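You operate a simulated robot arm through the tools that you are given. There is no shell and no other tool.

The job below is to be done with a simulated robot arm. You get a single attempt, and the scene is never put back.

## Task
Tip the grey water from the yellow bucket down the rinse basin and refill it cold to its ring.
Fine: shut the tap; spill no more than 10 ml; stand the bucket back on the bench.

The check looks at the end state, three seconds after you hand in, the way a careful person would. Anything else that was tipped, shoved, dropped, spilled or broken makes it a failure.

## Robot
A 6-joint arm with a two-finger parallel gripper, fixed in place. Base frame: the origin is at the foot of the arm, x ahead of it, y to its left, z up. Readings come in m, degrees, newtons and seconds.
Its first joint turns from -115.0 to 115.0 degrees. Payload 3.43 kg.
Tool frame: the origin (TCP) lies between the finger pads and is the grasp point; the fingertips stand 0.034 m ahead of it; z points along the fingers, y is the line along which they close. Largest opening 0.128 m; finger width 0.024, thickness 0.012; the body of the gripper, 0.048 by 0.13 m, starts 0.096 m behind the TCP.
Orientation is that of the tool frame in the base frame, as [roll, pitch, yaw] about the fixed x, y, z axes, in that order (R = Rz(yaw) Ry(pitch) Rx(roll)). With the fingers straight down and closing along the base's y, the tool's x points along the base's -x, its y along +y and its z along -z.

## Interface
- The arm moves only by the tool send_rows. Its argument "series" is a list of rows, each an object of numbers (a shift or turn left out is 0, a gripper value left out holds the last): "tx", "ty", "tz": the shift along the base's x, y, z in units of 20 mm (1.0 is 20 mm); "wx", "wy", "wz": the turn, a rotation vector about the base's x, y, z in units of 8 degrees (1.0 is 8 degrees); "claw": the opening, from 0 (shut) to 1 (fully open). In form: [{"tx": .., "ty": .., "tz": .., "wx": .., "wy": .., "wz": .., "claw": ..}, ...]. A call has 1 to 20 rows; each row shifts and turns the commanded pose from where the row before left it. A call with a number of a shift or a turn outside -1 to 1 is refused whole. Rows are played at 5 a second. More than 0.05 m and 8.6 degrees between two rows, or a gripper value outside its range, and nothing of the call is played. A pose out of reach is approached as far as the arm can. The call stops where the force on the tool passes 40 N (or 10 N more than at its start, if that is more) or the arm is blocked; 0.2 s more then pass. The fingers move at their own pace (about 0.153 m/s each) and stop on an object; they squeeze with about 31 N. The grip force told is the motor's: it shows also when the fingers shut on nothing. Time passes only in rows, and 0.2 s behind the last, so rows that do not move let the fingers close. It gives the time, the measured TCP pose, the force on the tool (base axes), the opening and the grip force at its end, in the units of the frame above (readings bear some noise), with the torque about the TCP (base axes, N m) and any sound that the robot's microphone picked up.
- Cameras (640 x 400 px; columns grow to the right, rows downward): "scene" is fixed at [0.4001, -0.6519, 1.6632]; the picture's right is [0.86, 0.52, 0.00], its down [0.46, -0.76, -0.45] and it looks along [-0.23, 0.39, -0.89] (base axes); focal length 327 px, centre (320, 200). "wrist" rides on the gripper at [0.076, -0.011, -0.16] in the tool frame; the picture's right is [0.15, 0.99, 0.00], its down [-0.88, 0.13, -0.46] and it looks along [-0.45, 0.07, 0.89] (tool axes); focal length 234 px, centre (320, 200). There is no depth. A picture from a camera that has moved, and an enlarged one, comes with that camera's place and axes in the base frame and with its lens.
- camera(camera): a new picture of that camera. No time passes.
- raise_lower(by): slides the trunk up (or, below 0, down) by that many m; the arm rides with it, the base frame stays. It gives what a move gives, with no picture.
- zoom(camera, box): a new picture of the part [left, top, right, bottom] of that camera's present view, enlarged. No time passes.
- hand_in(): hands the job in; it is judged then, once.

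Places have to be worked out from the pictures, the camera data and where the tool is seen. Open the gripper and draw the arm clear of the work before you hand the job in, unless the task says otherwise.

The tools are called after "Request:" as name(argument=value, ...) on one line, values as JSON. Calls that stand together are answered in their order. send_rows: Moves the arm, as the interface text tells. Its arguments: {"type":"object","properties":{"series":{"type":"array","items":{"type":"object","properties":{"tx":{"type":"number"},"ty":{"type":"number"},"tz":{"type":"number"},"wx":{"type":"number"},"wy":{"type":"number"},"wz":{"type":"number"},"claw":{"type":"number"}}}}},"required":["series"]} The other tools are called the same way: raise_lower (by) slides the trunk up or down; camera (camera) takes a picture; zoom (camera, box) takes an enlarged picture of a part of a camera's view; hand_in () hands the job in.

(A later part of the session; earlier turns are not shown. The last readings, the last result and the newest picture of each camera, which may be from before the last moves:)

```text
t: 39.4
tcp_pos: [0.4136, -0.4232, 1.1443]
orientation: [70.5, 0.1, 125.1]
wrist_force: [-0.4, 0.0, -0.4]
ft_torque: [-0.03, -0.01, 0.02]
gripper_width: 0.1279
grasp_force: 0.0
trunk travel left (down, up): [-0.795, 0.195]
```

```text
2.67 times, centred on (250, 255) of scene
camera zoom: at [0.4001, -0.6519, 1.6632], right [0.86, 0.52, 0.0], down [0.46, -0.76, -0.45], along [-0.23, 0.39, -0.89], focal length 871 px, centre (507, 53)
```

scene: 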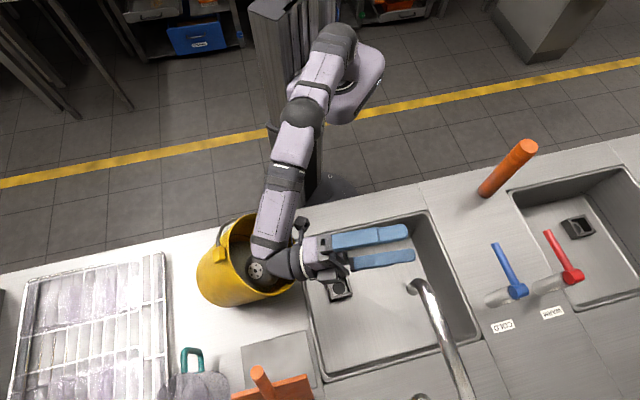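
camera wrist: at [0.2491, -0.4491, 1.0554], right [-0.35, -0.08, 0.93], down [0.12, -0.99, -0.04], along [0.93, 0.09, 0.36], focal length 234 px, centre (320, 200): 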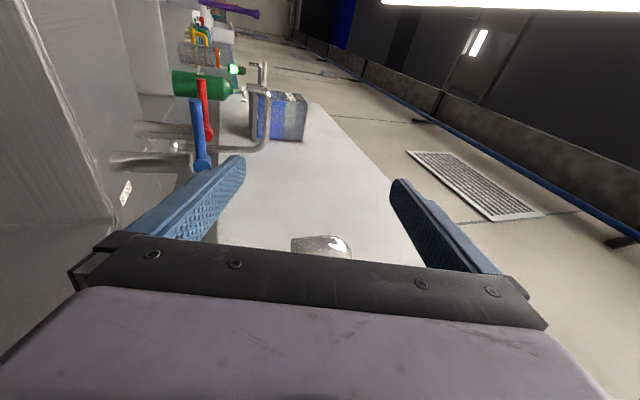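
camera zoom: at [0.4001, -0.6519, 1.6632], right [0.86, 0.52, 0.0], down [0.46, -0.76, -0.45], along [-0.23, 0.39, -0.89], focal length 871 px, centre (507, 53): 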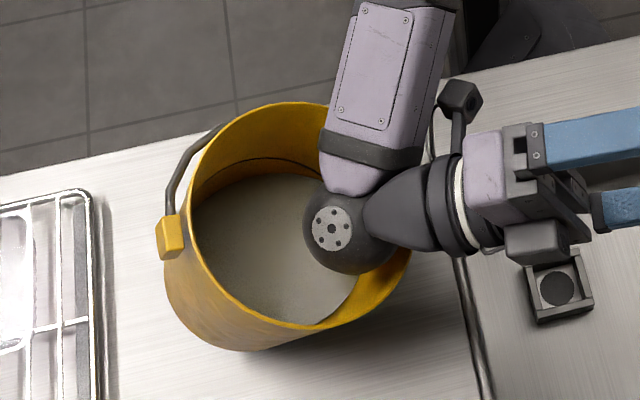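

The bucket is settling back as I lift, and the water is still inside. I'll keep lifting in small steps.

Request:
raise_lower(by=0.02)

Request:
zoom(camera="scene", box=[160, 180, 340, 330])

Request:
raise_lower(by=0.03)

Request:
zoom(camera="scene", box=[160, 180, 340, 330])

```text
t: 40.1
tcp_pos: [0.4125, -0.4241, 1.1641]
orientation: [70.6, 0.1, 125.1]
wrist_force: [0.3, -0.2, 0.5]
ft_torque: [-0.01, -0.04, -0.02]
gripper_width: 0.1282
grasp_force: 0.1
trunk travel left (down, up): [-0.815, 0.175]
```

```text
2.67 times, centred on (250, 255) of scene
camera zoom: at [0.4001, -0.6519, 1.6632], right [0.86, 0.52, 0.0], down [0.46, -0.76, -0.45], along [-0.23, 0.39, -0.89], focal length 871 px, centre (507, 53)
```

zoom: 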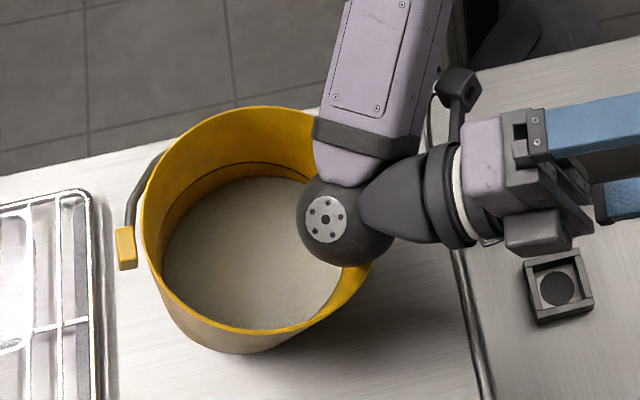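

```text
t: 40.8
tcp_pos: [0.4137, -0.4235, 1.1928]
orientation: [70.5, -0.1, 125.1]
wrist_force: [0.9, -0.5, 0.2]
ft_torque: [0.04, -0.03, 0.01]
gripper_width: 0.1283
grasp_force: 0.0
trunk travel left (down, up): [-0.845, 0.145]
```

```text
2.67 times, centred on (250, 255) of scene
camera zoom: at [0.4001, -0.6519, 1.6632], right [0.86, 0.52, 0.0], down [0.46, -0.76, -0.45], along [-0.23, 0.39, -0.89], focal length 871 px, centre (507, 53)
```

zoom: 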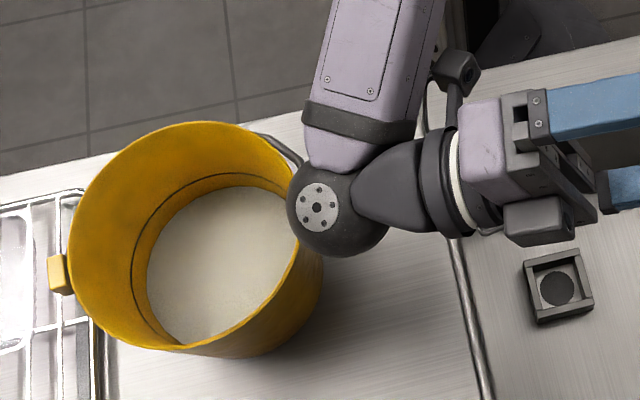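

The bucket is back down on its base, with the water still inside. I'll raise clear and check its position against the rack.

Request:
raise_lower(by=0.08)

Request:
camera(camera="scene")

Request:
zoom(camera="scene", box=[130, 180, 330, 320])

```text
t: 42.0
tcp_pos: [0.4132, -0.4243, 1.274]
orientation: [70.7, -0.1, 125.1]
wrist_force: [0.5, 0.4, -0.6]
ft_torque: [0.02, 0.01, 0.01]
gripper_width: 0.1283
grasp_force: 0.1
trunk travel left (down, up): [-0.925, 0.065]
```

```text
taken
```

scene: 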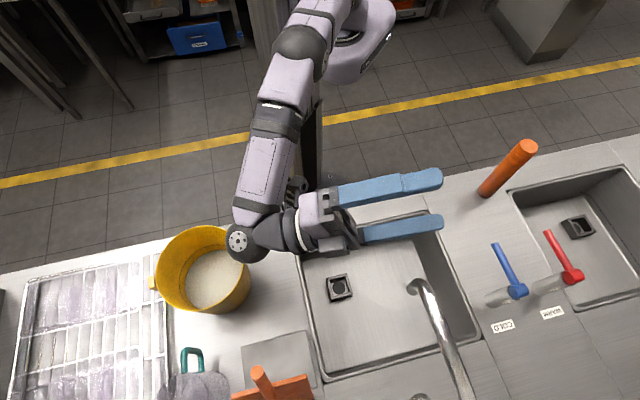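

```text
2.86 times, centred on (230, 250) of scene
camera zoom: at [0.4001, -0.6519, 1.6632], right [0.86, 0.52, 0.0], down [0.46, -0.76, -0.45], along [-0.23, 0.39, -0.89], focal length 934 px, centre (577, 57)
```

zoom: 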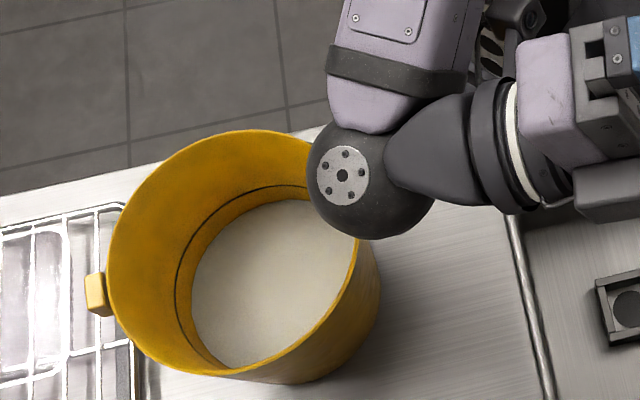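

The bucket is upright again, though it shifted a few cm left and outward. No spill shows. I'll swing the wrist back up and right, away from the bucket, by un-tilting the tool, then re-measure.

Request:
send_rows(series=[{"wx": -0.562, "wy": 0.803, "tx": 0.1, "ty": 0.37}, {"wx": -0.562, "wy": 0.803, "tx": 0.1, "ty": 0.37}, {"wx": -0.562, "wy": 0.803, "tx": 0.1, "ty": 0.37}, {"wx": -0.562, "wy": 0.803, "tx": 0.0, "ty": 0.37}, {"wx": -0.562, "wy": 0.803, "tx": 0.0, "ty": 0.37}, {"wx": -0.562, "wy": 0.803, "tx": 0.0, "ty": 0.37}, {"wx": -0.562, "wy": 0.803, "tx": 0.0, "ty": 0.37}, {"wx": -0.562, "wy": 0.803, "tx": 0.0, "ty": 0.37}, {"wx": -0.562, "wy": 0.803, "tx": 0.0, "ty": 0.37}, {"wx": -0.562, "wy": 0.803, "tx": 0.0, "ty": 0.37}, {"wx": -0.562, "wy": 0.803, "tx": 0.0, "ty": 0.37}, {"wx": -0.562, "wy": 0.803, "tx": 0.0, "ty": 0.37}, {"wx": -0.562, "wy": 0.803, "tx": 0.0, "ty": 0.37}, {"wx": -0.562, "wy": 0.803, "tx": 0.0, "ty": 0.37}])

Request:
camera(camera="scene")

Request:
camera(camera="wrist")

Request:
zoom(camera="scene", box=[130, 180, 330, 320])

```text
t: 45.0
tcp_pos: [0.4192, -0.3195, 1.2729]
orientation: [-179.4, 0.0, 124.9]
wrist_force: [0.1, 0.0, -0.6]
ft_torque: [-0.02, 0.02, 0.02]
gripper_width: 0.1281
grasp_force: 0.0
trunk travel left (down, up): [-0.925, 0.065]
```

```text
taken
```

scene: 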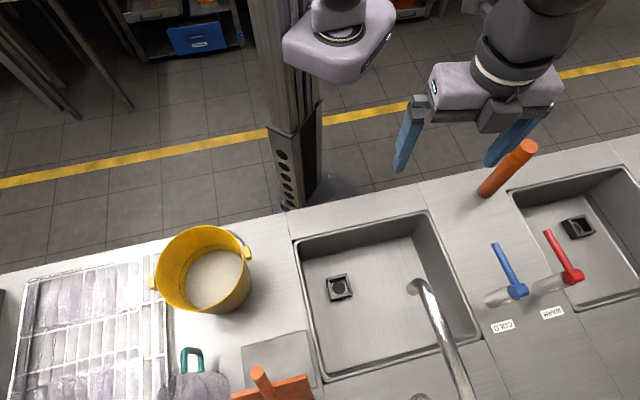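

```text
taken
camera wrist: at [0.368, -0.2629, 1.4332], right [0.73, 0.69, -0.01], down [0.61, -0.65, 0.45], along [0.31, -0.34, -0.89], focal length 234 px, centre (320, 200)
```

wrist: 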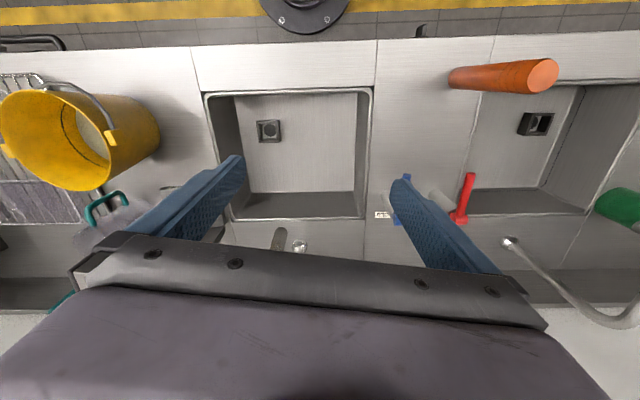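

```text
2.86 times, centred on (230, 250) of scene
camera zoom: at [0.4001, -0.6519, 1.6632], right [0.86, 0.52, 0.0], down [0.46, -0.76, -0.45], along [-0.23, 0.39, -0.89], focal length 934 px, centre (577, 57)
```

zoom: 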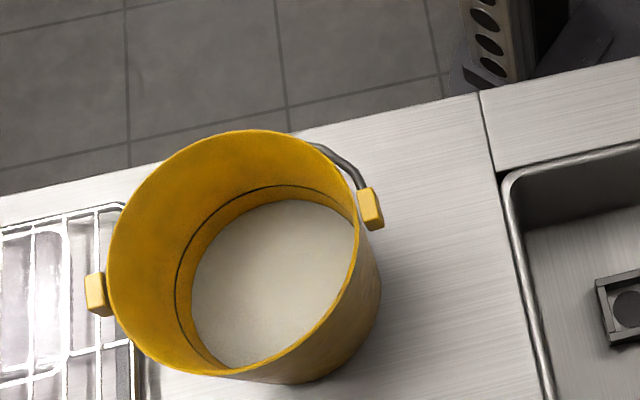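

The bucket now stands near (0.120, -0.625), upright and intact. I'll test tip poses again but with the trunk fully up, so the wrist stays well above the bucket and the joint geometry is unchanged. This time the tip direction is slightly more outward.

Request:
send_rows(series=[{"wz": -0.62}, {"wz": -0.62}, {"wx": 0.414, "wy": -0.888, "tx": -0.39, "ty": -0.33}, {"wx": 0.414, "wy": -0.888, "tx": -0.39, "ty": -0.33}, {"wx": 0.414, "wy": -0.888, "tx": -0.39, "ty": -0.33}, {"wx": 0.414, "wy": -0.888, "tx": -0.39, "ty": -0.33}, {"wx": 0.414, "wy": -0.888, "tx": -0.39, "ty": -0.33}, {"wx": 0.414, "wy": -0.888, "tx": -0.39, "ty": -0.33}, {"wx": 0.414, "wy": -0.888, "tx": -0.39, "ty": -0.33}, {"wx": 0.414, "wy": -0.888, "tx": -0.39, "ty": -0.33}, {"wx": 0.414, "wy": -0.888, "tx": -0.39, "ty": -0.33}, {"wx": 0.414, "wy": -0.888, "tx": -0.39, "ty": -0.33}, {"wx": 0.414, "wy": -0.888, "tx": -0.39, "ty": -0.33}])

Request:
camera(camera="scene")

```text
t: 47.8
tcp_pos: [0.332, -0.3956, 1.2728]
orientation: [94.1, 0.1, 115.0]
wrist_force: [-0.4, -0.8, -0.7]
ft_torque: [0.0, -0.03, 0.01]
gripper_width: 0.1282
grasp_force: 0.0
trunk travel left (down, up): [-0.925, 0.065]
```

```text
taken
```

scene: 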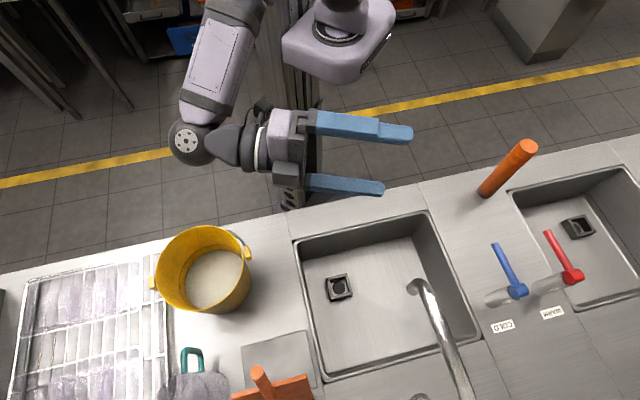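

86° reached with no flags. I'll continue toward 120° to find the limit.

Request:
send_rows(series=[{"wx": 0.414, "wy": -0.888, "tx": -0.39, "ty": -0.33}, {"wx": 0.414, "wy": -0.888, "tx": -0.39, "ty": -0.33}, {"wx": 0.414, "wy": -0.888, "tx": -0.39, "ty": -0.33}, {"wx": 0.414, "wy": -0.888}, {"wx": 0.414, "wy": -0.888}])

Request:
camera(camera="scene")

```text
t: 49.0
tcp_pos: [0.4168, -0.4469, 1.2897]
orientation: [55.0, 0.0, 115.0]
wrist_force: [0.2, 0.6, -1.1]
ft_torque: [-0.02, -0.03, 0.03]
gripper_width: 0.1281
grasp_force: 0.0
out of reach, approached as far as the arm can: row 3, 4, 5
trunk travel left (down, up): [-0.925, 0.065]
```

```text
taken
```

scene: 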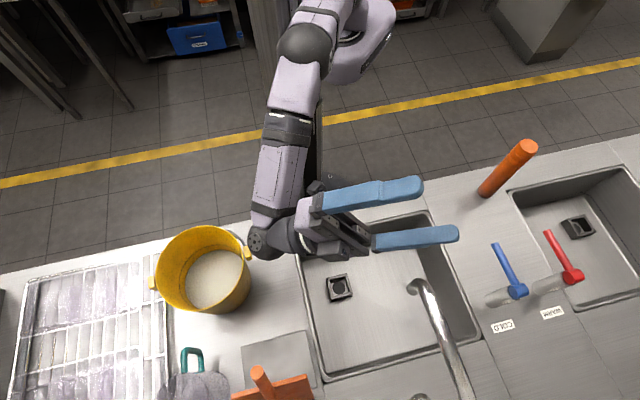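

Tipping to about 102° works at the needed position, which is enough to empty a tapered bucket. I'll bring the tool back to vertical at yaw 115, the angle I want for gripping the bucket's right-far rim, away from the bail and the lug.

Request:
send_rows(series=[{"wx": -0.414, "wy": 0.888, "tx": -0.11, "ty": 0.36}, {"wx": -0.414, "wy": 0.888, "tx": -0.11, "ty": 0.36}, {"wx": -0.414, "wy": 0.888, "tx": -0.11, "ty": 0.36}, {"wx": -0.414, "wy": 0.888, "tx": -0.11, "ty": 0.36}, {"wx": -0.414, "wy": 0.888, "tx": -0.11, "ty": 0.36}, {"wx": -0.414, "wy": 0.888, "tx": -0.11, "ty": 0.36}, {"wx": -0.414, "wy": 0.888, "tx": -0.11, "ty": 0.36}, {"wx": -0.414, "wy": 0.888, "tx": -0.11, "ty": 0.36}, {"wx": -0.414, "wy": 0.888, "tx": -0.11, "ty": 0.36}, {"wx": -0.414, "wy": 0.888, "tx": -0.11, "ty": 0.36}, {"wx": -0.414, "wy": 0.888, "tx": -0.11, "ty": 0.36}, {"wx": -0.414, "wy": 0.888, "tx": -0.11, "ty": 0.36}, {"wx": -0.414, "wy": 0.888, "tx": -0.11, "ty": 0.36}, {"wx": -0.414, "wy": 0.888, "tx": -0.11, "ty": 0.36}, {"wx": -0.414, "wy": 0.888, "tx": -0.11, "ty": 0.36}, {"wx": -0.414, "wy": 0.888, "tx": -0.11, "ty": 0.36}])

Request:
camera(camera="wrist")

```text
t: 52.4
tcp_pos: [0.3813, -0.3298, 1.2922]
orientation: [-179.6, 0.1, 115.0]
wrist_force: [0.2, 0.5, 0.4]
ft_torque: [0.03, -0.01, 0.02]
gripper_width: 0.1281
grasp_force: 0.0
trunk travel left (down, up): [-0.925, 0.065]
```

```text
taken
camera wrist: at [0.3401, -0.2654, 1.4504], right [0.83, 0.55, -0.01], down [0.49, -0.74, 0.45], along [0.24, -0.38, -0.89], focal length 234 px, centre (320, 200)
```

wrist: 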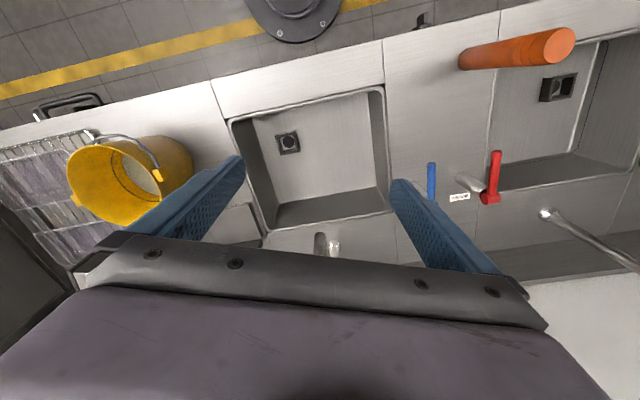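

Request:
send_rows(series=[{"tx": -1, "ty": -0.95, "tz": -0.3}, {"tx": -1, "ty": -0.95, "tz": -0.3}, {"tx": -1, "ty": -0.95, "tz": -0.3}, {"tx": -1, "ty": -0.95, "tz": -0.3}, {"tx": -1, "ty": -0.95, "tz": -0.3}, {"tx": -1, "ty": -0.95, "tz": -0.3}, {"tx": -1, "ty": -0.95, "tz": -0.3}, {"tx": -0.8, "ty": -0.95, "tz": -0.3}])

Request:
camera(camera="wrist")

Request:
camera(camera="scene")

```text
t: 54.2
tcp_pos: [0.2239, -0.4829, 1.2431]
orientation: [-179.7, -0.1, 115.1]
wrist_force: [-0.2, -0.8, 0.0]
ft_torque: [0.01, 0.0, 0.01]
gripper_width: 0.1282
grasp_force: 0.0
trunk travel left (down, up): [-0.925, 0.065]
```

```text
taken
camera wrist: at [0.1818, -0.4186, 1.4032], right [0.83, 0.55, -0.01], down [0.49, -0.74, 0.45], along [0.25, -0.38, -0.89], focal length 234 px, centre (320, 200)
```

wrist: 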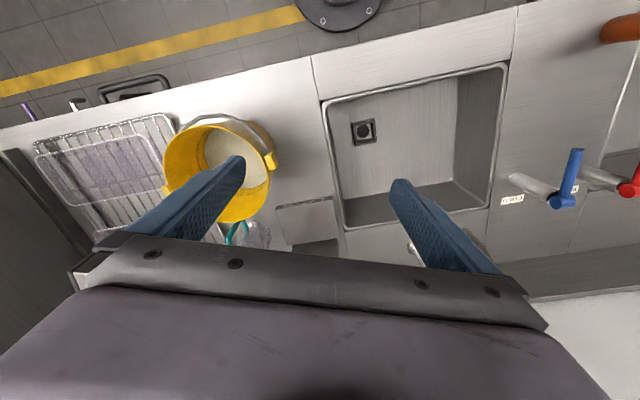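

```text
taken
```

scene: 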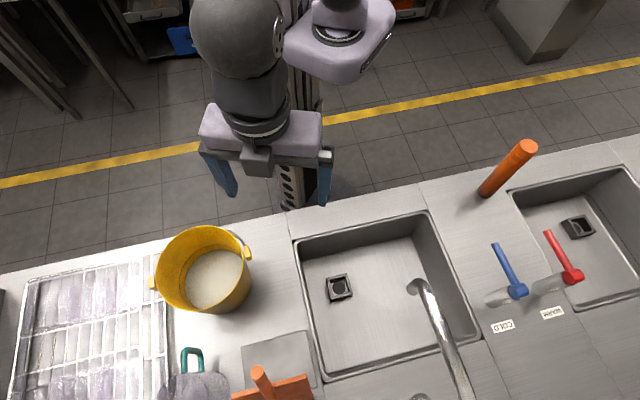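

Request:
zoom(camera="wrist", box=[140, 90, 300, 250])

Request:
zoom(camera="scene", box=[140, 210, 270, 330])

```text
2.50 times, centred on (220, 170) of wrist
camera zoom: at [0.1818, -0.4186, 1.4032], right [0.83, 0.55, -0.01], down [0.49, -0.74, 0.45], along [0.25, -0.38, -0.89], focal length 585 px, centre (570, 275)
```

zoom: 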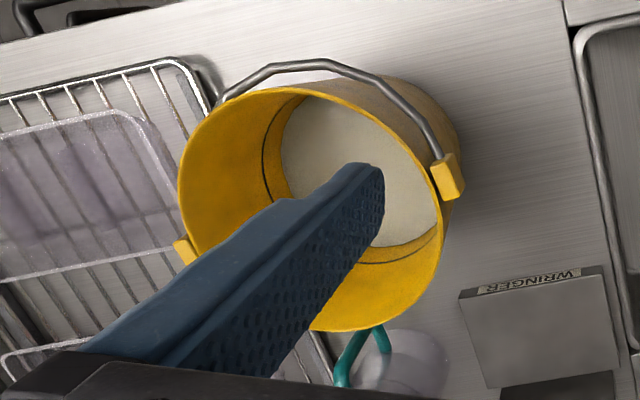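

```text
3.33 times, centred on (205, 270) of scene
camera zoom: at [0.4001, -0.6519, 1.6632], right [0.86, 0.52, 0.0], down [0.46, -0.76, -0.45], along [-0.23, 0.39, -0.89], focal length 1089 px, centre (703, -33)
```

zoom: 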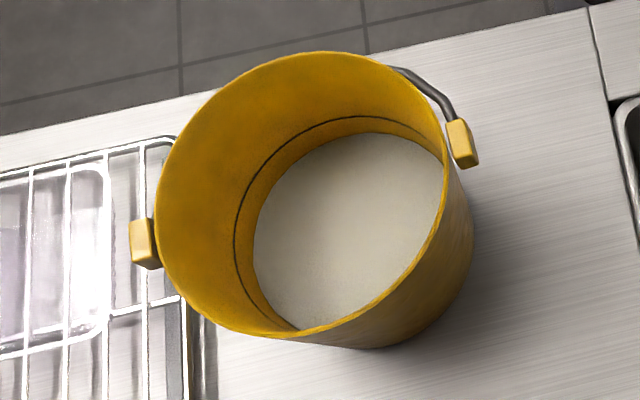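

The right lug triangulates to (0.180, -0.556, 1.049) and the left to (0.060, -0.695), so the bucket centre is about (0.120, -0.625) with a rim radius near 0.083. I'll raise the trunk a little for reach and come above the rim at about (0.192, -0.596), with the tool leaned 6° to match the wall taper.

Request:
raise_lower(by=0.05)

Request:
send_rows(series=[{"wz": -0.35, "tx": -0.17, "ty": -0.62, "tz": -0.8}, {"wx": -0.28, "wy": 0.69, "tx": -0.17, "ty": -0.62, "tz": -0.8}, {"tx": -0.17, "ty": -0.62, "tz": -0.8}, {"tx": -0.17, "ty": -0.62, "tz": -0.8}, {"tx": -0.17, "ty": -0.62, "tz": -0.8}, {"tx": -0.17, "ty": -0.62, "tz": -0.8}, {"tx": -0.17, "ty": -0.62, "tz": -0.8}, {"tx": -0.17, "ty": -0.62, "tz": -0.8}, {"tx": -0.17, "ty": -0.62, "tz": -0.8}])

Request:
camera(camera="wrist")

Request:
camera(camera="scene")

```text
t: 55.1
tcp_pos: [0.2235, -0.4822, 1.2936]
orientation: [-179.7, -0.1, 115.0]
wrist_force: [-0.4, 0.0, -0.1]
ft_torque: [0.01, 0.02, 0.02]
gripper_width: 0.128
grasp_force: 0.0
trunk travel left (down, up): [-0.975, 0.015]
```

```text
t: 57.1
tcp_pos: [0.1893, -0.5812, 1.147]
orientation: [-173.7, 0.0, 112.2]
wrist_force: [-0.6, 0.5, 0.1]
ft_torque: [0.0, 0.0, 0.0]
gripper_width: 0.1276
grasp_force: 0.1
out of reach, approached as far as the arm can: row 9
trunk travel left (down, up): [-0.975, 0.015]
```

```text
taken
camera wrist: at [0.1669, -0.5077, 1.3077], right [0.85, 0.51, -0.11], down [0.5, -0.75, 0.44], along [0.14, -0.43, -0.89], focal length 234 px, centre (320, 200)
```

wrist: 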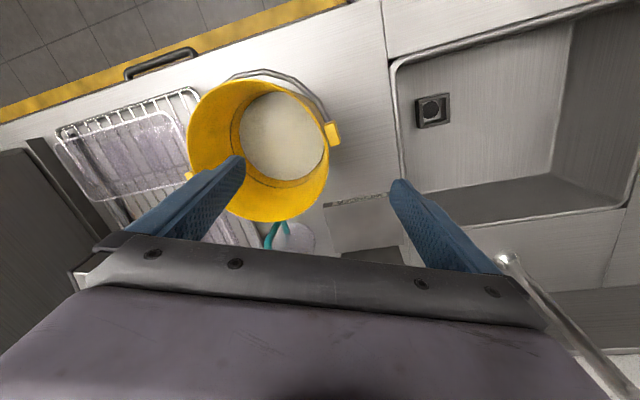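

```text
taken
```

scene: 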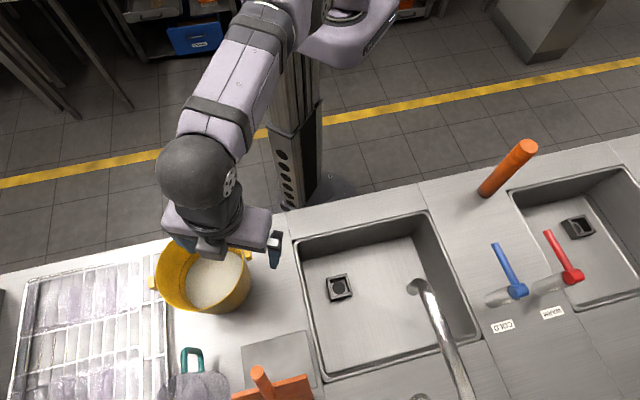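

Request:
send_rows(series=[{"tz": -0.9, "tx": 0.05, "ty": -0.2}, {"tz": -0.9, "tx": 0.1, "ty": -0.5}])

Request:
zoom(camera="wrist", box=[170, 50, 450, 250])

Request:
zoom(camera="scene", box=[130, 200, 310, 330])

```text
t: 57.7
tcp_pos: [0.1923, -0.5901, 1.1097]
orientation: [-173.8, 0.0, 112.2]
wrist_force: [0.3, 0.8, 0.6]
ft_torque: [0.0, -0.01, 0.05]
gripper_width: 0.1281
grasp_force: 0.0
out of reach, approached as far as the arm can: row 2
trunk travel left (down, up): [-0.975, 0.015]
```

```text
2.00 times, centred on (310, 150) of wrist
camera zoom: at [0.1693, -0.5161, 1.2704], right [0.85, 0.51, -0.11], down [0.5, -0.75, 0.44], along [0.14, -0.43, -0.89], focal length 468 px, centre (340, 300)
```

zoom: 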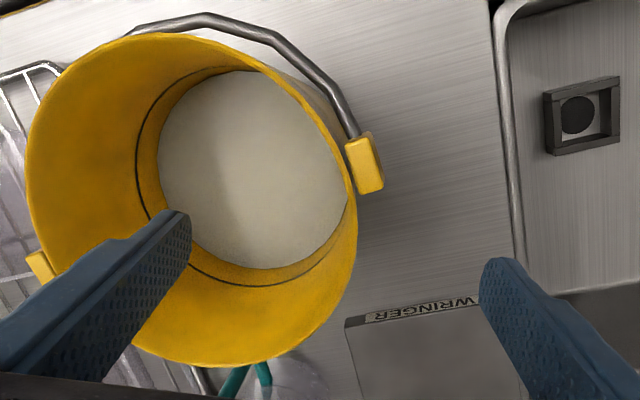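

```text
3.08 times, centred on (220, 265) of scene
camera zoom: at [0.4001, -0.6519, 1.6632], right [0.86, 0.52, 0.0], down [0.46, -0.76, -0.45], along [-0.23, 0.39, -0.89], focal length 1005 px, centre (628, 0)
```

zoom: 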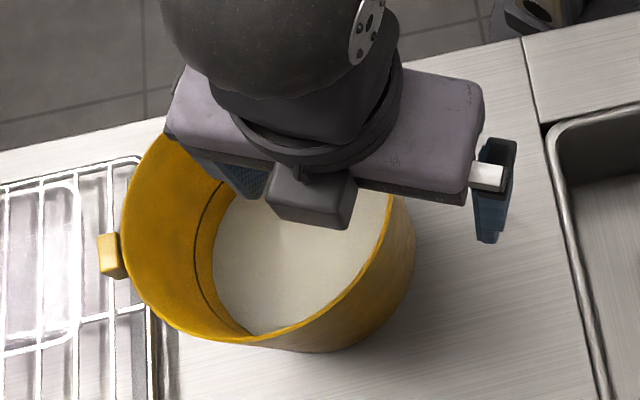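

The rim sits midway between the fingers and the lug and bail are clear. I'll descend straight so the fingers straddle the wall, with tips staying above the water.

Request:
send_rows(series=[{"tz": -0.9}, {"tz": -0.9}, {"tz": -0.9}, {"tz": -0.9}, {"tz": -0.9}, {}])

Request:
zoom(camera="wrist", box=[170, 50, 450, 250])

Request:
zoom(camera="scene", box=[130, 200, 310, 330])

```text
t: 59.1
tcp_pos: [0.1919, -0.5886, 1.0201]
orientation: [-173.7, 0.0, 112.1]
wrist_force: [-0.2, 0.2, -0.5]
ft_torque: [0.02, 0.04, 0.01]
gripper_width: 0.1279
grasp_force: 0.0
trunk travel left (down, up): [-0.975, 0.015]
```

```text
2.00 times, centred on (310, 150) of wrist
camera zoom: at [0.1693, -0.5161, 1.1804], right [0.85, 0.51, -0.11], down [0.5, -0.75, 0.44], along [0.14, -0.43, -0.89], focal length 468 px, centre (340, 300)
```

zoom: 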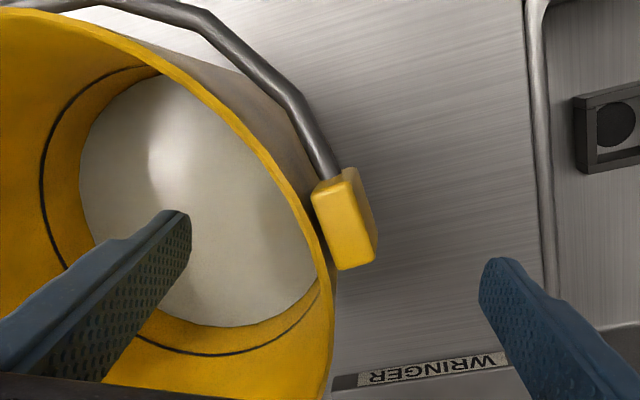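

```text
3.08 times, centred on (220, 265) of scene
camera zoom: at [0.4001, -0.6519, 1.6632], right [0.86, 0.52, 0.0], down [0.46, -0.76, -0.45], along [-0.23, 0.39, -0.89], focal length 1005 px, centre (628, 0)
```

zoom: 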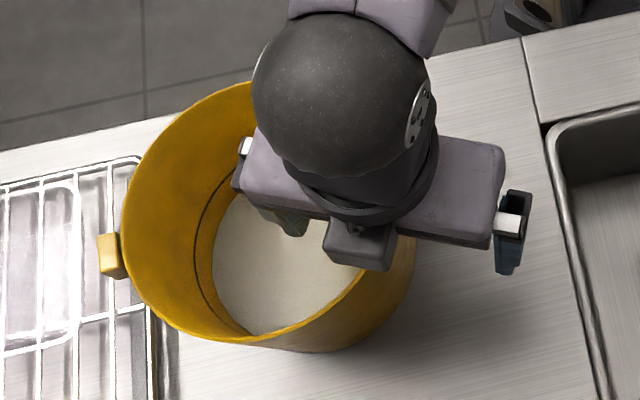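

The fingers straddle the wall but pass only about 6 mm from the lug. I'll shift 6 mm away from it and 3 mm inward to centre on the wall.

Request:
send_rows(series=[{"tx": -0.03, "ty": -0.34}, {}])

Request:
zoom(camera="wrist", box=[170, 50, 450, 250])

```text
t: 59.7
tcp_pos: [0.1919, -0.59, 1.0205]
orientation: [-173.7, -0.1, 112.1]
wrist_force: [-0.4, 0.7, -0.2]
ft_torque: [-0.03, 0.0, -0.01]
gripper_width: 0.1281
grasp_force: 0.0
out of reach, approached as far as the arm can: row 1
trunk travel left (down, up): [-0.975, 0.015]
```

```text
2.00 times, centred on (310, 150) of wrist
camera zoom: at [0.1694, -0.5163, 1.1804], right [0.85, 0.51, -0.11], down [0.5, -0.75, 0.44], along [0.14, -0.43, -0.89], focal length 468 px, centre (340, 300)
```

zoom: 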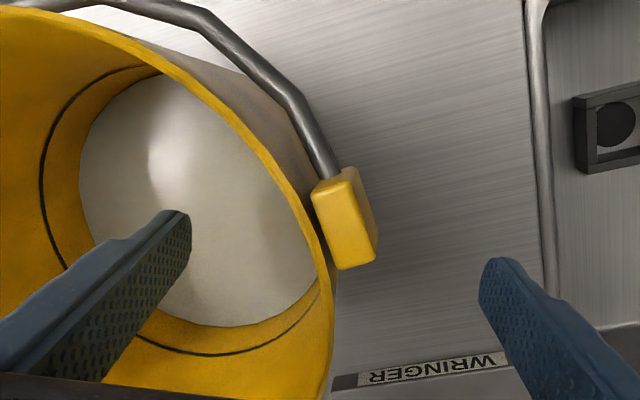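

The arm is at its reach limit here. A 5° lean in the plane of the wall gains reach without affecting pad contact, so I'll do that while shifting away from the lug.

Request:
send_rows(series=[{"wx": -0.58, "wy": -0.234}, {"tx": 0.01, "ty": -0.42}, {}])

Request:
zoom(camera="wrist", box=[170, 50, 450, 250])

```text
t: 60.5
tcp_pos: [0.192, -0.597, 1.0203]
orientation: [-173.7, 5.0, 112.2]
wrist_force: [-0.6, 0.8, 0.6]
ft_torque: [-0.03, 0.03, 0.0]
gripper_width: 0.1278
grasp_force: 0.1
trunk travel left (down, up): [-0.975, 0.015]
```

```text
2.00 times, centred on (310, 150) of wrist
camera zoom: at [0.1638, -0.5114, 1.1736], right [0.86, 0.5, -0.12], down [0.48, -0.71, 0.51], along [0.17, -0.5, -0.85], focal length 468 px, centre (340, 300)
```

zoom: 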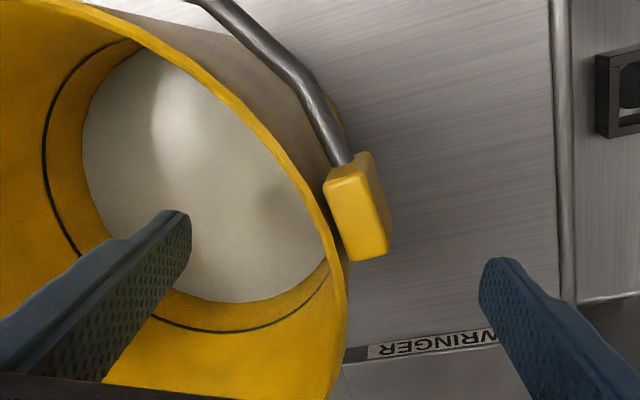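

The finger gap is centred on the wall within about 2 mm, with 9 mm clearance to the lug. I'll close in two steps.

Request:
send_rows(series=[{"claw": 0.4}, {"claw": 0.2}, {"claw": 0.12}, {"claw": 0.06}, {"claw": 0.0}, {"claw": 0.0}, {"claw": 0.0}])

Request:
zoom(camera="wrist", box=[170, 50, 450, 250])

Request:
zoom(camera="scene", box=[130, 200, 310, 330])

```text
t: 62.1
tcp_pos: [0.1918, -0.5988, 1.019]
orientation: [-173.7, 4.9, 112.2]
wrist_force: [-0.1, 0.0, 1.8]
ft_torque: [0.43, -0.36, 0.04]
gripper_width: 0.0062
grasp_force: 30.8
trunk travel left (down, up): [-0.975, 0.015]
```

```text
2.00 times, centred on (310, 150) of wrist
camera zoom: at [0.1642, -0.5119, 1.1733], right [0.86, 0.5, -0.12], down [0.48, -0.71, 0.51], along [0.17, -0.5, -0.85], focal length 468 px, centre (340, 300)
```

zoom: 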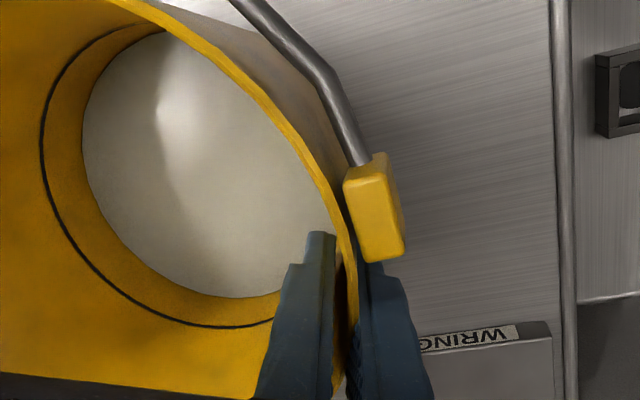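

```text
3.08 times, centred on (220, 265) of scene
camera zoom: at [0.4001, -0.6519, 1.6632], right [0.86, 0.52, 0.0], down [0.46, -0.76, -0.45], along [-0.23, 0.39, -0.89], focal length 1005 px, centre (628, 0)
```

zoom: 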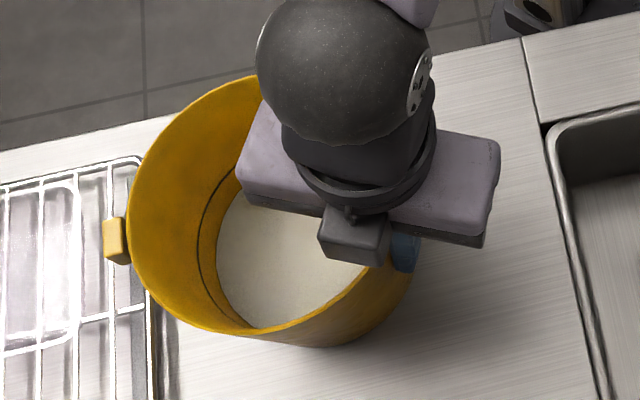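

The wall is gripped at 6.2 mm and 30.8 N. I'll lift 10 mm slowly and check the hold.

Request:
send_rows(series=[{"tz": 0.2}, {"tz": 0.2}, {"tz": 0.2}, {}])

Request:
zoom(camera="wrist", box=[170, 50, 450, 250])

Request:
zoom(camera="scene", box=[130, 200, 310, 330])

```text
t: 63.1
tcp_pos: [0.1926, -0.5988, 1.0312]
orientation: [-173.7, 5.0, 112.1]
wrist_force: [-0.2, 0.3, -7.8]
ft_torque: [0.16, -0.55, -0.03]
gripper_width: 0.0063
grasp_force: 30.7
trunk travel left (down, up): [-0.975, 0.015]
```

```text
2.00 times, centred on (310, 150) of wrist
camera zoom: at [0.1647, -0.5131, 1.185], right [0.86, 0.5, -0.12], down [0.48, -0.71, 0.51], along [0.17, -0.5, -0.85], focal length 468 px, centre (340, 300)
```

zoom: 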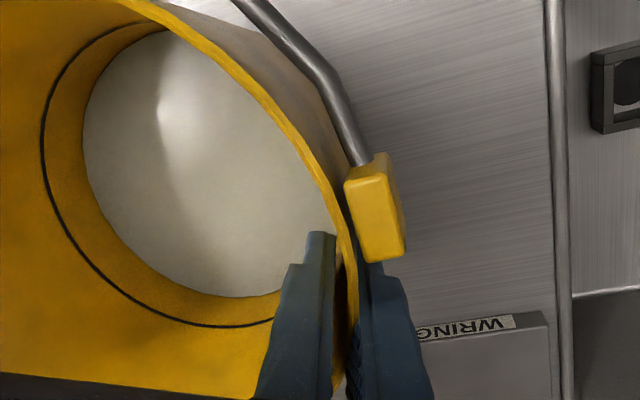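

```text
3.08 times, centred on (220, 265) of scene
camera zoom: at [0.4001, -0.6519, 1.6632], right [0.86, 0.52, 0.0], down [0.46, -0.76, -0.45], along [-0.23, 0.39, -0.89], focal length 1005 px, centre (628, 0)
```

zoom: 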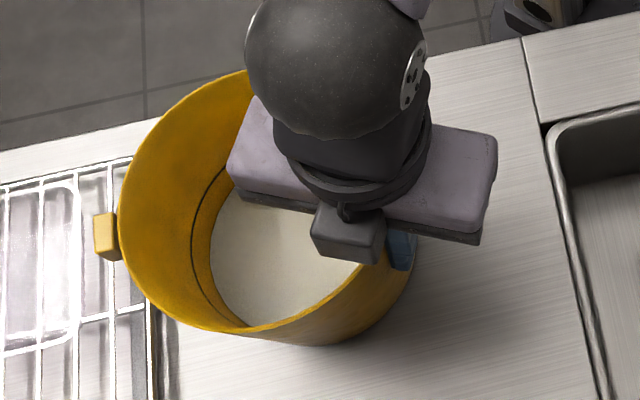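

It holds, with about 7.8 N of load and no visible tilt. I'll continue lifting another 50 mm.

Request:
send_rows(series=[{"tz": 0.5}, {"tz": 0.5}, {"tz": 0.5}, {"tz": 0.5}, {"tz": 0.5}, {}])

Request:
camera(camera="wrist")

Request:
camera(camera="scene")

```text
t: 64.5
tcp_pos: [0.1926, -0.5985, 1.081]
orientation: [-173.7, 4.9, 112.3]
wrist_force: [0.2, -1.0, -7.6]
ft_torque: [0.17, -0.52, 0.05]
gripper_width: 0.0059
grasp_force: 30.6
trunk travel left (down, up): [-0.975, 0.015]
```

```text
taken
camera wrist: at [0.165, -0.5132, 1.2351], right [0.86, 0.5, -0.12], down [0.48, -0.71, 0.51], along [0.17, -0.5, -0.85], focal length 234 px, centre (320, 200)
```

wrist: 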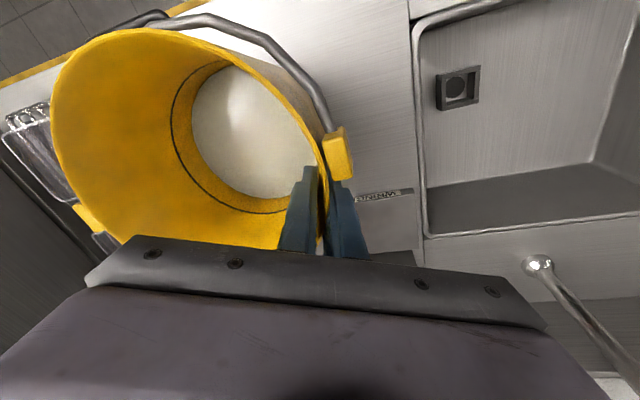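

```text
taken
```

scene: 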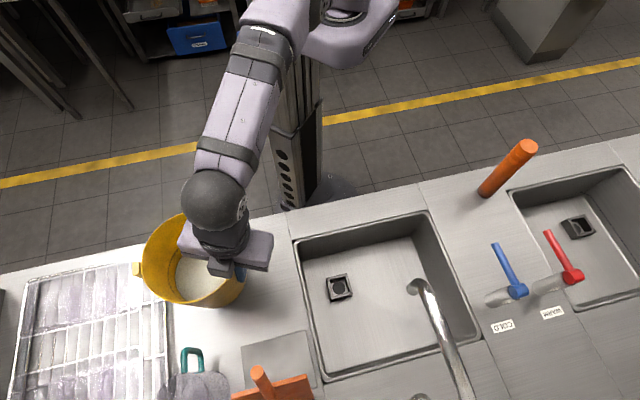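

The bucket is held steady, about 6 cm off the bench. I'll carry it right, over the basin, keeping its far side well short of the spout.

Request:
send_rows(series=[{"tx": 0.3, "ty": 0.35, "tz": 0.2}, {"tx": 0.5, "ty": 0.55, "tz": 0.2}, {"tx": 0.67, "ty": 0.73, "tz": 0.2}, {"tx": 0.67, "ty": 0.73}, {"tx": 0.67, "ty": 0.73}, {"tx": 0.67, "ty": 0.73, "wx": 0.19, "wy": 0.08}, {"tx": 0.67, "ty": 0.73, "wx": 0.19, "wy": 0.08}, {"tx": 0.67, "ty": 0.73, "wx": 0.2, "wy": 0.08}, {"tx": 0.67, "ty": 0.73}, {"tx": 0.67, "ty": 0.73}, {"tx": 0.67, "ty": 0.73}, {"tx": 0.67, "ty": 0.73}, {"tx": 0.67, "ty": 0.73}, {"tx": 0.67, "ty": 0.73}, {"tx": 0.67, "ty": 0.73}, {"tx": 0.67, "ty": 0.73}, {"tx": 0.5, "ty": 0.55}, {"tx": 0.3, "ty": 0.3}])

Request:
camera(camera="scene")

Request:
camera(camera="wrist")

```text
t: 68.3
tcp_pos: [0.4139, -0.3584, 1.0931]
orientation: [-173.7, -0.1, 112.3]
wrist_force: [-0.5, 1.2, -7.4]
ft_torque: [0.14, -0.59, 0.02]
gripper_width: 0.0057
grasp_force: 31.2
trunk travel left (down, up): [-0.975, 0.015]
```

```text
taken
```

scene: 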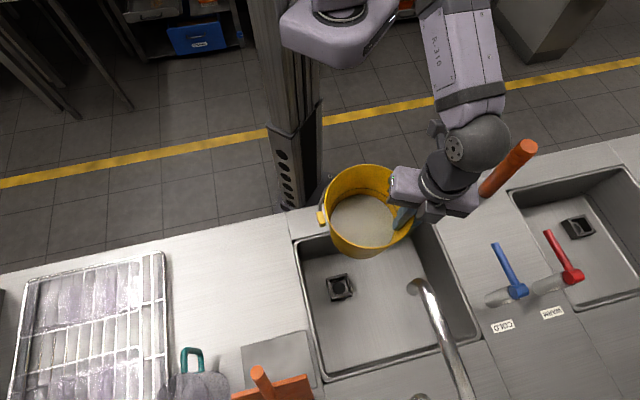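

```text
taken
camera wrist: at [0.3895, -0.2852, 1.2538], right [0.85, 0.51, -0.11], down [0.5, -0.75, 0.44], along [0.14, -0.43, -0.89], focal length 234 px, centre (320, 200)
```

wrist: 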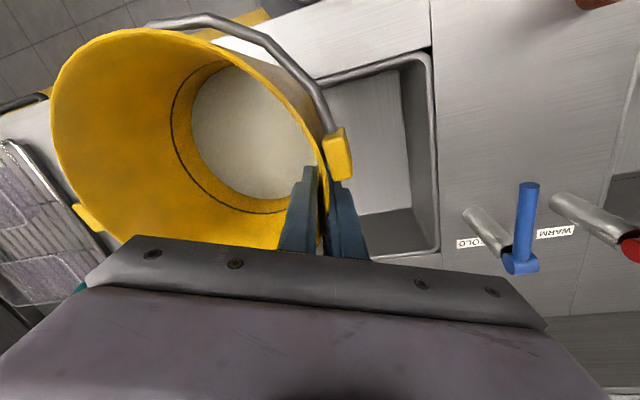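

The bucket is over the basin, upright, and the bench where it stood is clean. I'll now get the trunk height that worked in the tip test, using alternating arm-up and trunk-down moves so the bucket stays at a similar height.

Request:
send_rows(series=[{"tz": 0.4}, {"tz": 0.7}, {"tz": 0.8}, {"tz": 0.8}, {"tz": 0.8}, {"tz": 0.8}, {"tz": 0.8}, {"tz": 0.7}, {"tz": 0.4}])

Request:
raise_lower(by=-0.12)

Request:
camera(camera="scene")

```text
t: 70.3
tcp_pos: [0.4129, -0.3585, 1.2182]
orientation: [-173.6, -0.1, 112.3]
wrist_force: [-0.1, 0.0, -7.8]
ft_torque: [0.13, -0.59, 0.02]
gripper_width: 0.006
grasp_force: 30.9
trunk travel left (down, up): [-0.975, 0.015]
```

```text
t: 71.8
tcp_pos: [0.4114, -0.3588, 1.0978]
orientation: [-173.6, -0.2, 112.1]
wrist_force: [-0.9, -0.2, -7.9]
ft_torque: [0.14, -0.59, -0.02]
gripper_width: 0.0061
grasp_force: 30.8
trunk travel left (down, up): [-0.855, 0.135]
```

```text
taken
```

scene: 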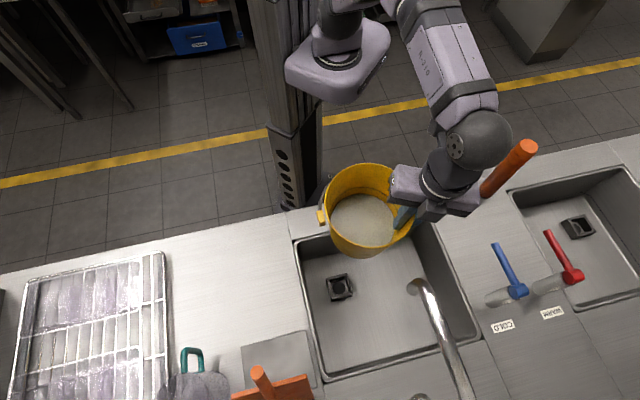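

Request:
send_rows(series=[{"tz": 0.4}, {"tz": 0.7}, {"tz": 0.8}, {"tz": 0.8}, {"tz": 0.8}, {"tz": 0.8}, {"tz": 0.6}, {"tz": 0.3}])

Request:
raise_lower(by=-0.1)

Request:
camera(camera="scene")

```text
t: 73.6
tcp_pos: [0.4131, -0.3589, 1.2019]
orientation: [-173.6, -0.3, 112.2]
wrist_force: [1.0, -0.5, -8.1]
ft_torque: [0.14, -0.59, 0.0]
gripper_width: 0.0057
grasp_force: 31.2
trunk travel left (down, up): [-0.855, 0.135]
```

```text
t: 75.0
tcp_pos: [0.4118, -0.3584, 1.1008]
orientation: [-173.6, 0.0, 112.2]
wrist_force: [0.0, 0.0, -8.3]
ft_torque: [0.12, -0.61, -0.03]
gripper_width: 0.0059
grasp_force: 31.3
trunk travel left (down, up): [-0.755, 0.235]
```

```text
taken
```

scene: 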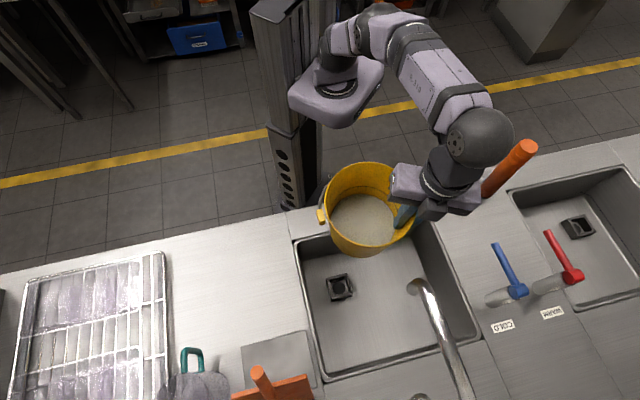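

The relative height now matches the tested pose. I'll tilt slowly to about 41°, where the water shouldn't reach the lip yet, and look.

Request:
send_rows(series=[{"wx": 0.185, "wy": -0.4535}, {"wx": 0.185, "wy": -0.4535}, {"wx": 0.185, "wy": -0.4535}, {"wx": 0.185, "wy": -0.4535}, {"wx": 0.185, "wy": -0.4535}, {"wx": 0.185, "wy": -0.4535}, {"wx": 0.185, "wy": -0.4535}, {"wx": 0.185, "wy": -0.4535}, {"wx": 0.185, "wy": -0.4535}, {"wx": 0.185, "wy": -0.4535}, {"wx": 0.185, "wy": -0.4535}, {"wx": 0.185, "wy": -0.4535}])

Request:
camera(camera="scene")

Request:
camera(camera="wrist")

```text
t: 77.6
tcp_pos: [0.4127, -0.3583, 1.1009]
orientation: [139.3, 0.0, 112.4]
wrist_force: [-1.0, 0.8, -7.7]
ft_torque: [-0.11, 0.03, 0.02]
gripper_width: 0.0058
grasp_force: 30.5
trunk travel left (down, up): [-0.755, 0.235]
```

```text
taken
```

scene: 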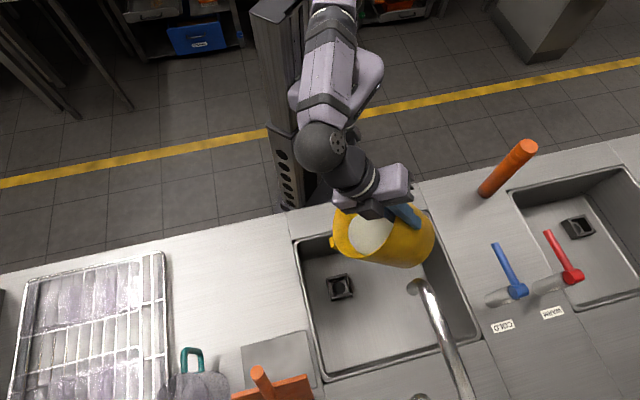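

```text
taken
camera wrist: at [0.2791, -0.3304, 1.2157], right [0.64, 0.42, 0.65], down [0.15, -0.89, 0.43], along [0.76, -0.18, -0.63], focal length 234 px, centre (320, 200)
```

wrist: 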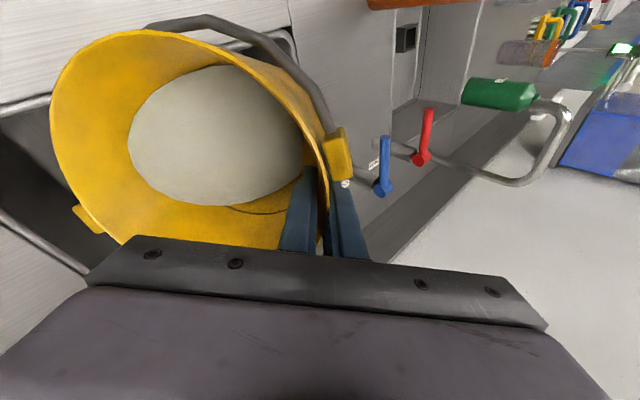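

At 41° the water hasn't reached the lip. I'll pour slowly, about 10°/s, keeping the lip over the basin interior.

Request:
send_rows(series=[{"wx": 0.0925, "wy": -0.227, "tx": 0.154, "ty": 0.005}, {"wx": 0.0925, "wy": -0.227, "tx": 0.154, "ty": 0.005}, {"wx": 0.0925, "wy": -0.227, "tx": 0.154, "ty": 0.005}, {"wx": 0.0925, "wy": -0.227, "tx": 0.154, "ty": 0.005}, {"wx": 0.0925, "wy": -0.227, "tx": 0.08, "ty": -0.026}, {"wx": 0.0925, "wy": -0.227, "tx": 0.08, "ty": -0.026}, {"wx": 0.0925, "wy": -0.227, "tx": 0.08, "ty": -0.026}, {"wx": 0.0925, "wy": -0.227, "tx": 0.08, "ty": -0.026}, {"wx": 0.0925, "wy": -0.227, "tx": -0.23, "ty": -0.089}, {"wx": 0.0925, "wy": -0.227, "tx": -0.23, "ty": -0.089}])

Request:
camera(camera="scene")

Request:
camera(camera="wrist")

```text
t: 79.8
tcp_pos: [0.421, -0.3653, 1.1014]
orientation: [119.5, 0.0, 112.2]
wrist_force: [0.3, 0.0, -7.7]
ft_torque: [-0.21, 0.28, -0.01]
gripper_width: 0.0058
grasp_force: 31.2
trunk travel left (down, up): [-0.755, 0.235]
```

```text
taken
```

scene: 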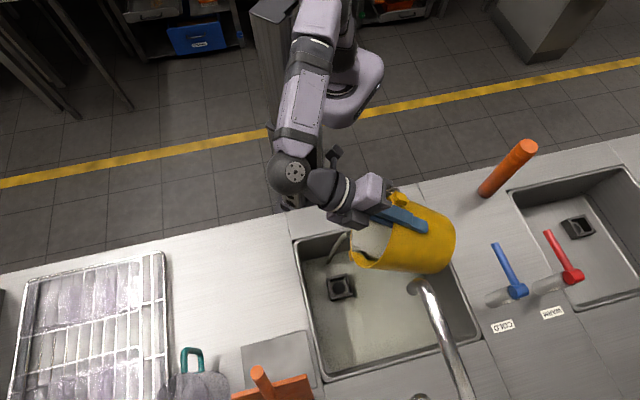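

```text
taken
camera wrist: at [0.2591, -0.3475, 1.1708], right [0.4, 0.32, 0.86], down [0.03, -0.94, 0.34], along [0.92, -0.11, -0.38], focal length 234 px, centre (320, 200)
```

wrist: 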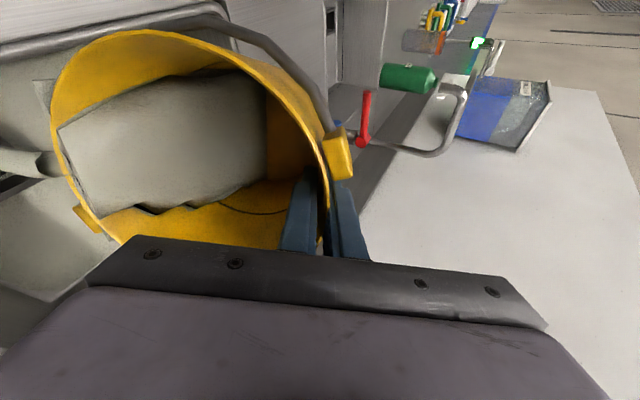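

Pouring has started. Zooming to make sure the stream lands inside the basin.

Request:
zoom(camera="scene", box=[270, 180, 490, 390])

```text
1.90 times, centred on (380, 285) of scene
camera zoom: at [0.4001, -0.6519, 1.6632], right [0.86, 0.52, 0.0], down [0.46, -0.76, -0.45], along [-0.23, 0.39, -0.89], focal length 622 px, centre (206, 38)
```

zoom: 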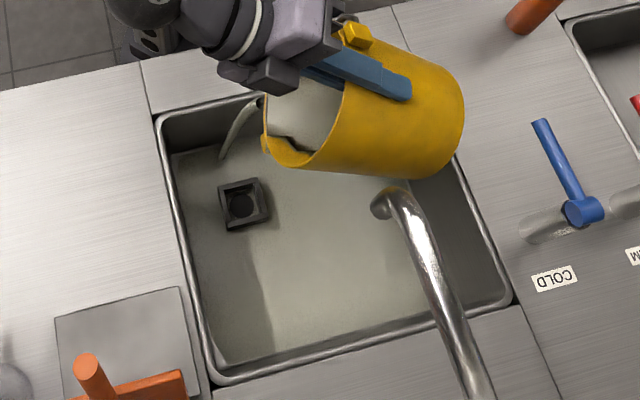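

The stream falls inside the basin near its left-front corner. I'll continue the slow tilt, nudging the lip slightly right.

Request:
send_rows(series=[{"wx": 0.0925, "wy": -0.227, "tx": -0.2, "ty": -0.07}, {"wx": 0.0925, "wy": -0.227, "tx": -0.2, "ty": -0.07}, {"wx": 0.0925, "wy": -0.227, "tx": -0.2, "ty": -0.08}, {"wx": 0.0925, "wy": -0.227, "tx": -0.2, "ty": -0.08}, {"wx": 0.0925, "wy": -0.227, "tx": -0.2, "ty": -0.08}, {"wx": 0.0925, "wy": -0.227, "tx": -0.2, "ty": -0.08}, {"wx": 0.0925, "wy": -0.227, "tx": -0.22, "ty": -0.09}, {"wx": 0.0925, "wy": -0.227, "tx": -0.22, "ty": -0.09}, {"wx": 0.0925, "wy": -0.227, "tx": -0.22, "ty": -0.09}, {"wx": 0.0925, "wy": -0.227, "tx": -0.22, "ty": -0.09}])

Request:
zoom(camera="scene", box=[230, 160, 490, 390])

Request:
camera(camera="wrist")

```text
t: 82.0
tcp_pos: [0.379, -0.3808, 1.1004]
orientation: [100.0, 0.1, 112.1]
wrist_force: [-0.4, -0.4, -2.4]
ft_torque: [-0.09, 0.16, -0.03]
gripper_width: 0.0054
grasp_force: 30.4
trunk travel left (down, up): [-0.755, 0.235]
```

```text
1.74 times, centred on (360, 275) of scene
camera zoom: at [0.4001, -0.6519, 1.6632], right [0.86, 0.52, 0.0], down [0.46, -0.76, -0.45], along [-0.23, 0.39, -0.89], focal length 568 px, centre (250, 70)
```

zoom: 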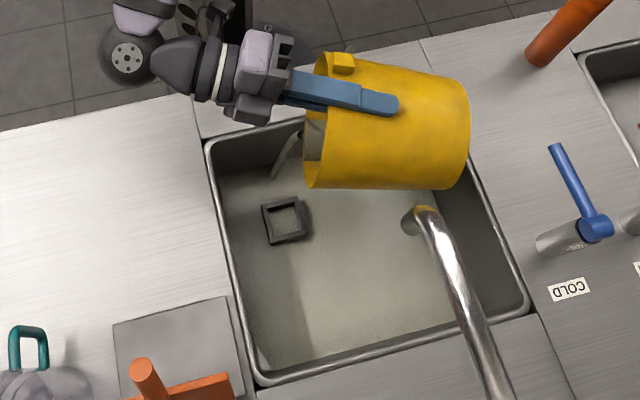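

```text
taken
camera wrist: at [0.2032, -0.3693, 1.1188], right [0.1, 0.2, 0.97], down [-0.06, -0.98, 0.21], along [0.99, -0.08, -0.09], focal length 234 px, centre (320, 200)
```

wrist: 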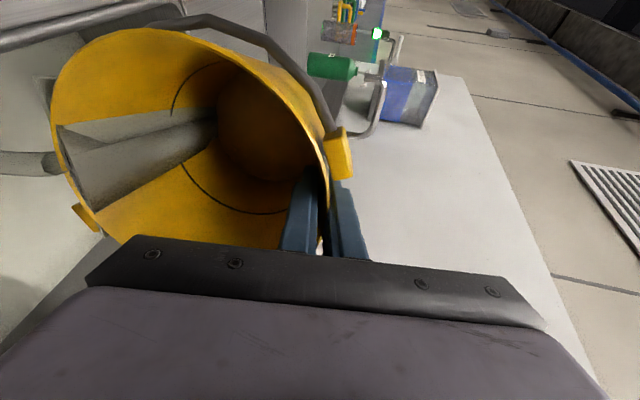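

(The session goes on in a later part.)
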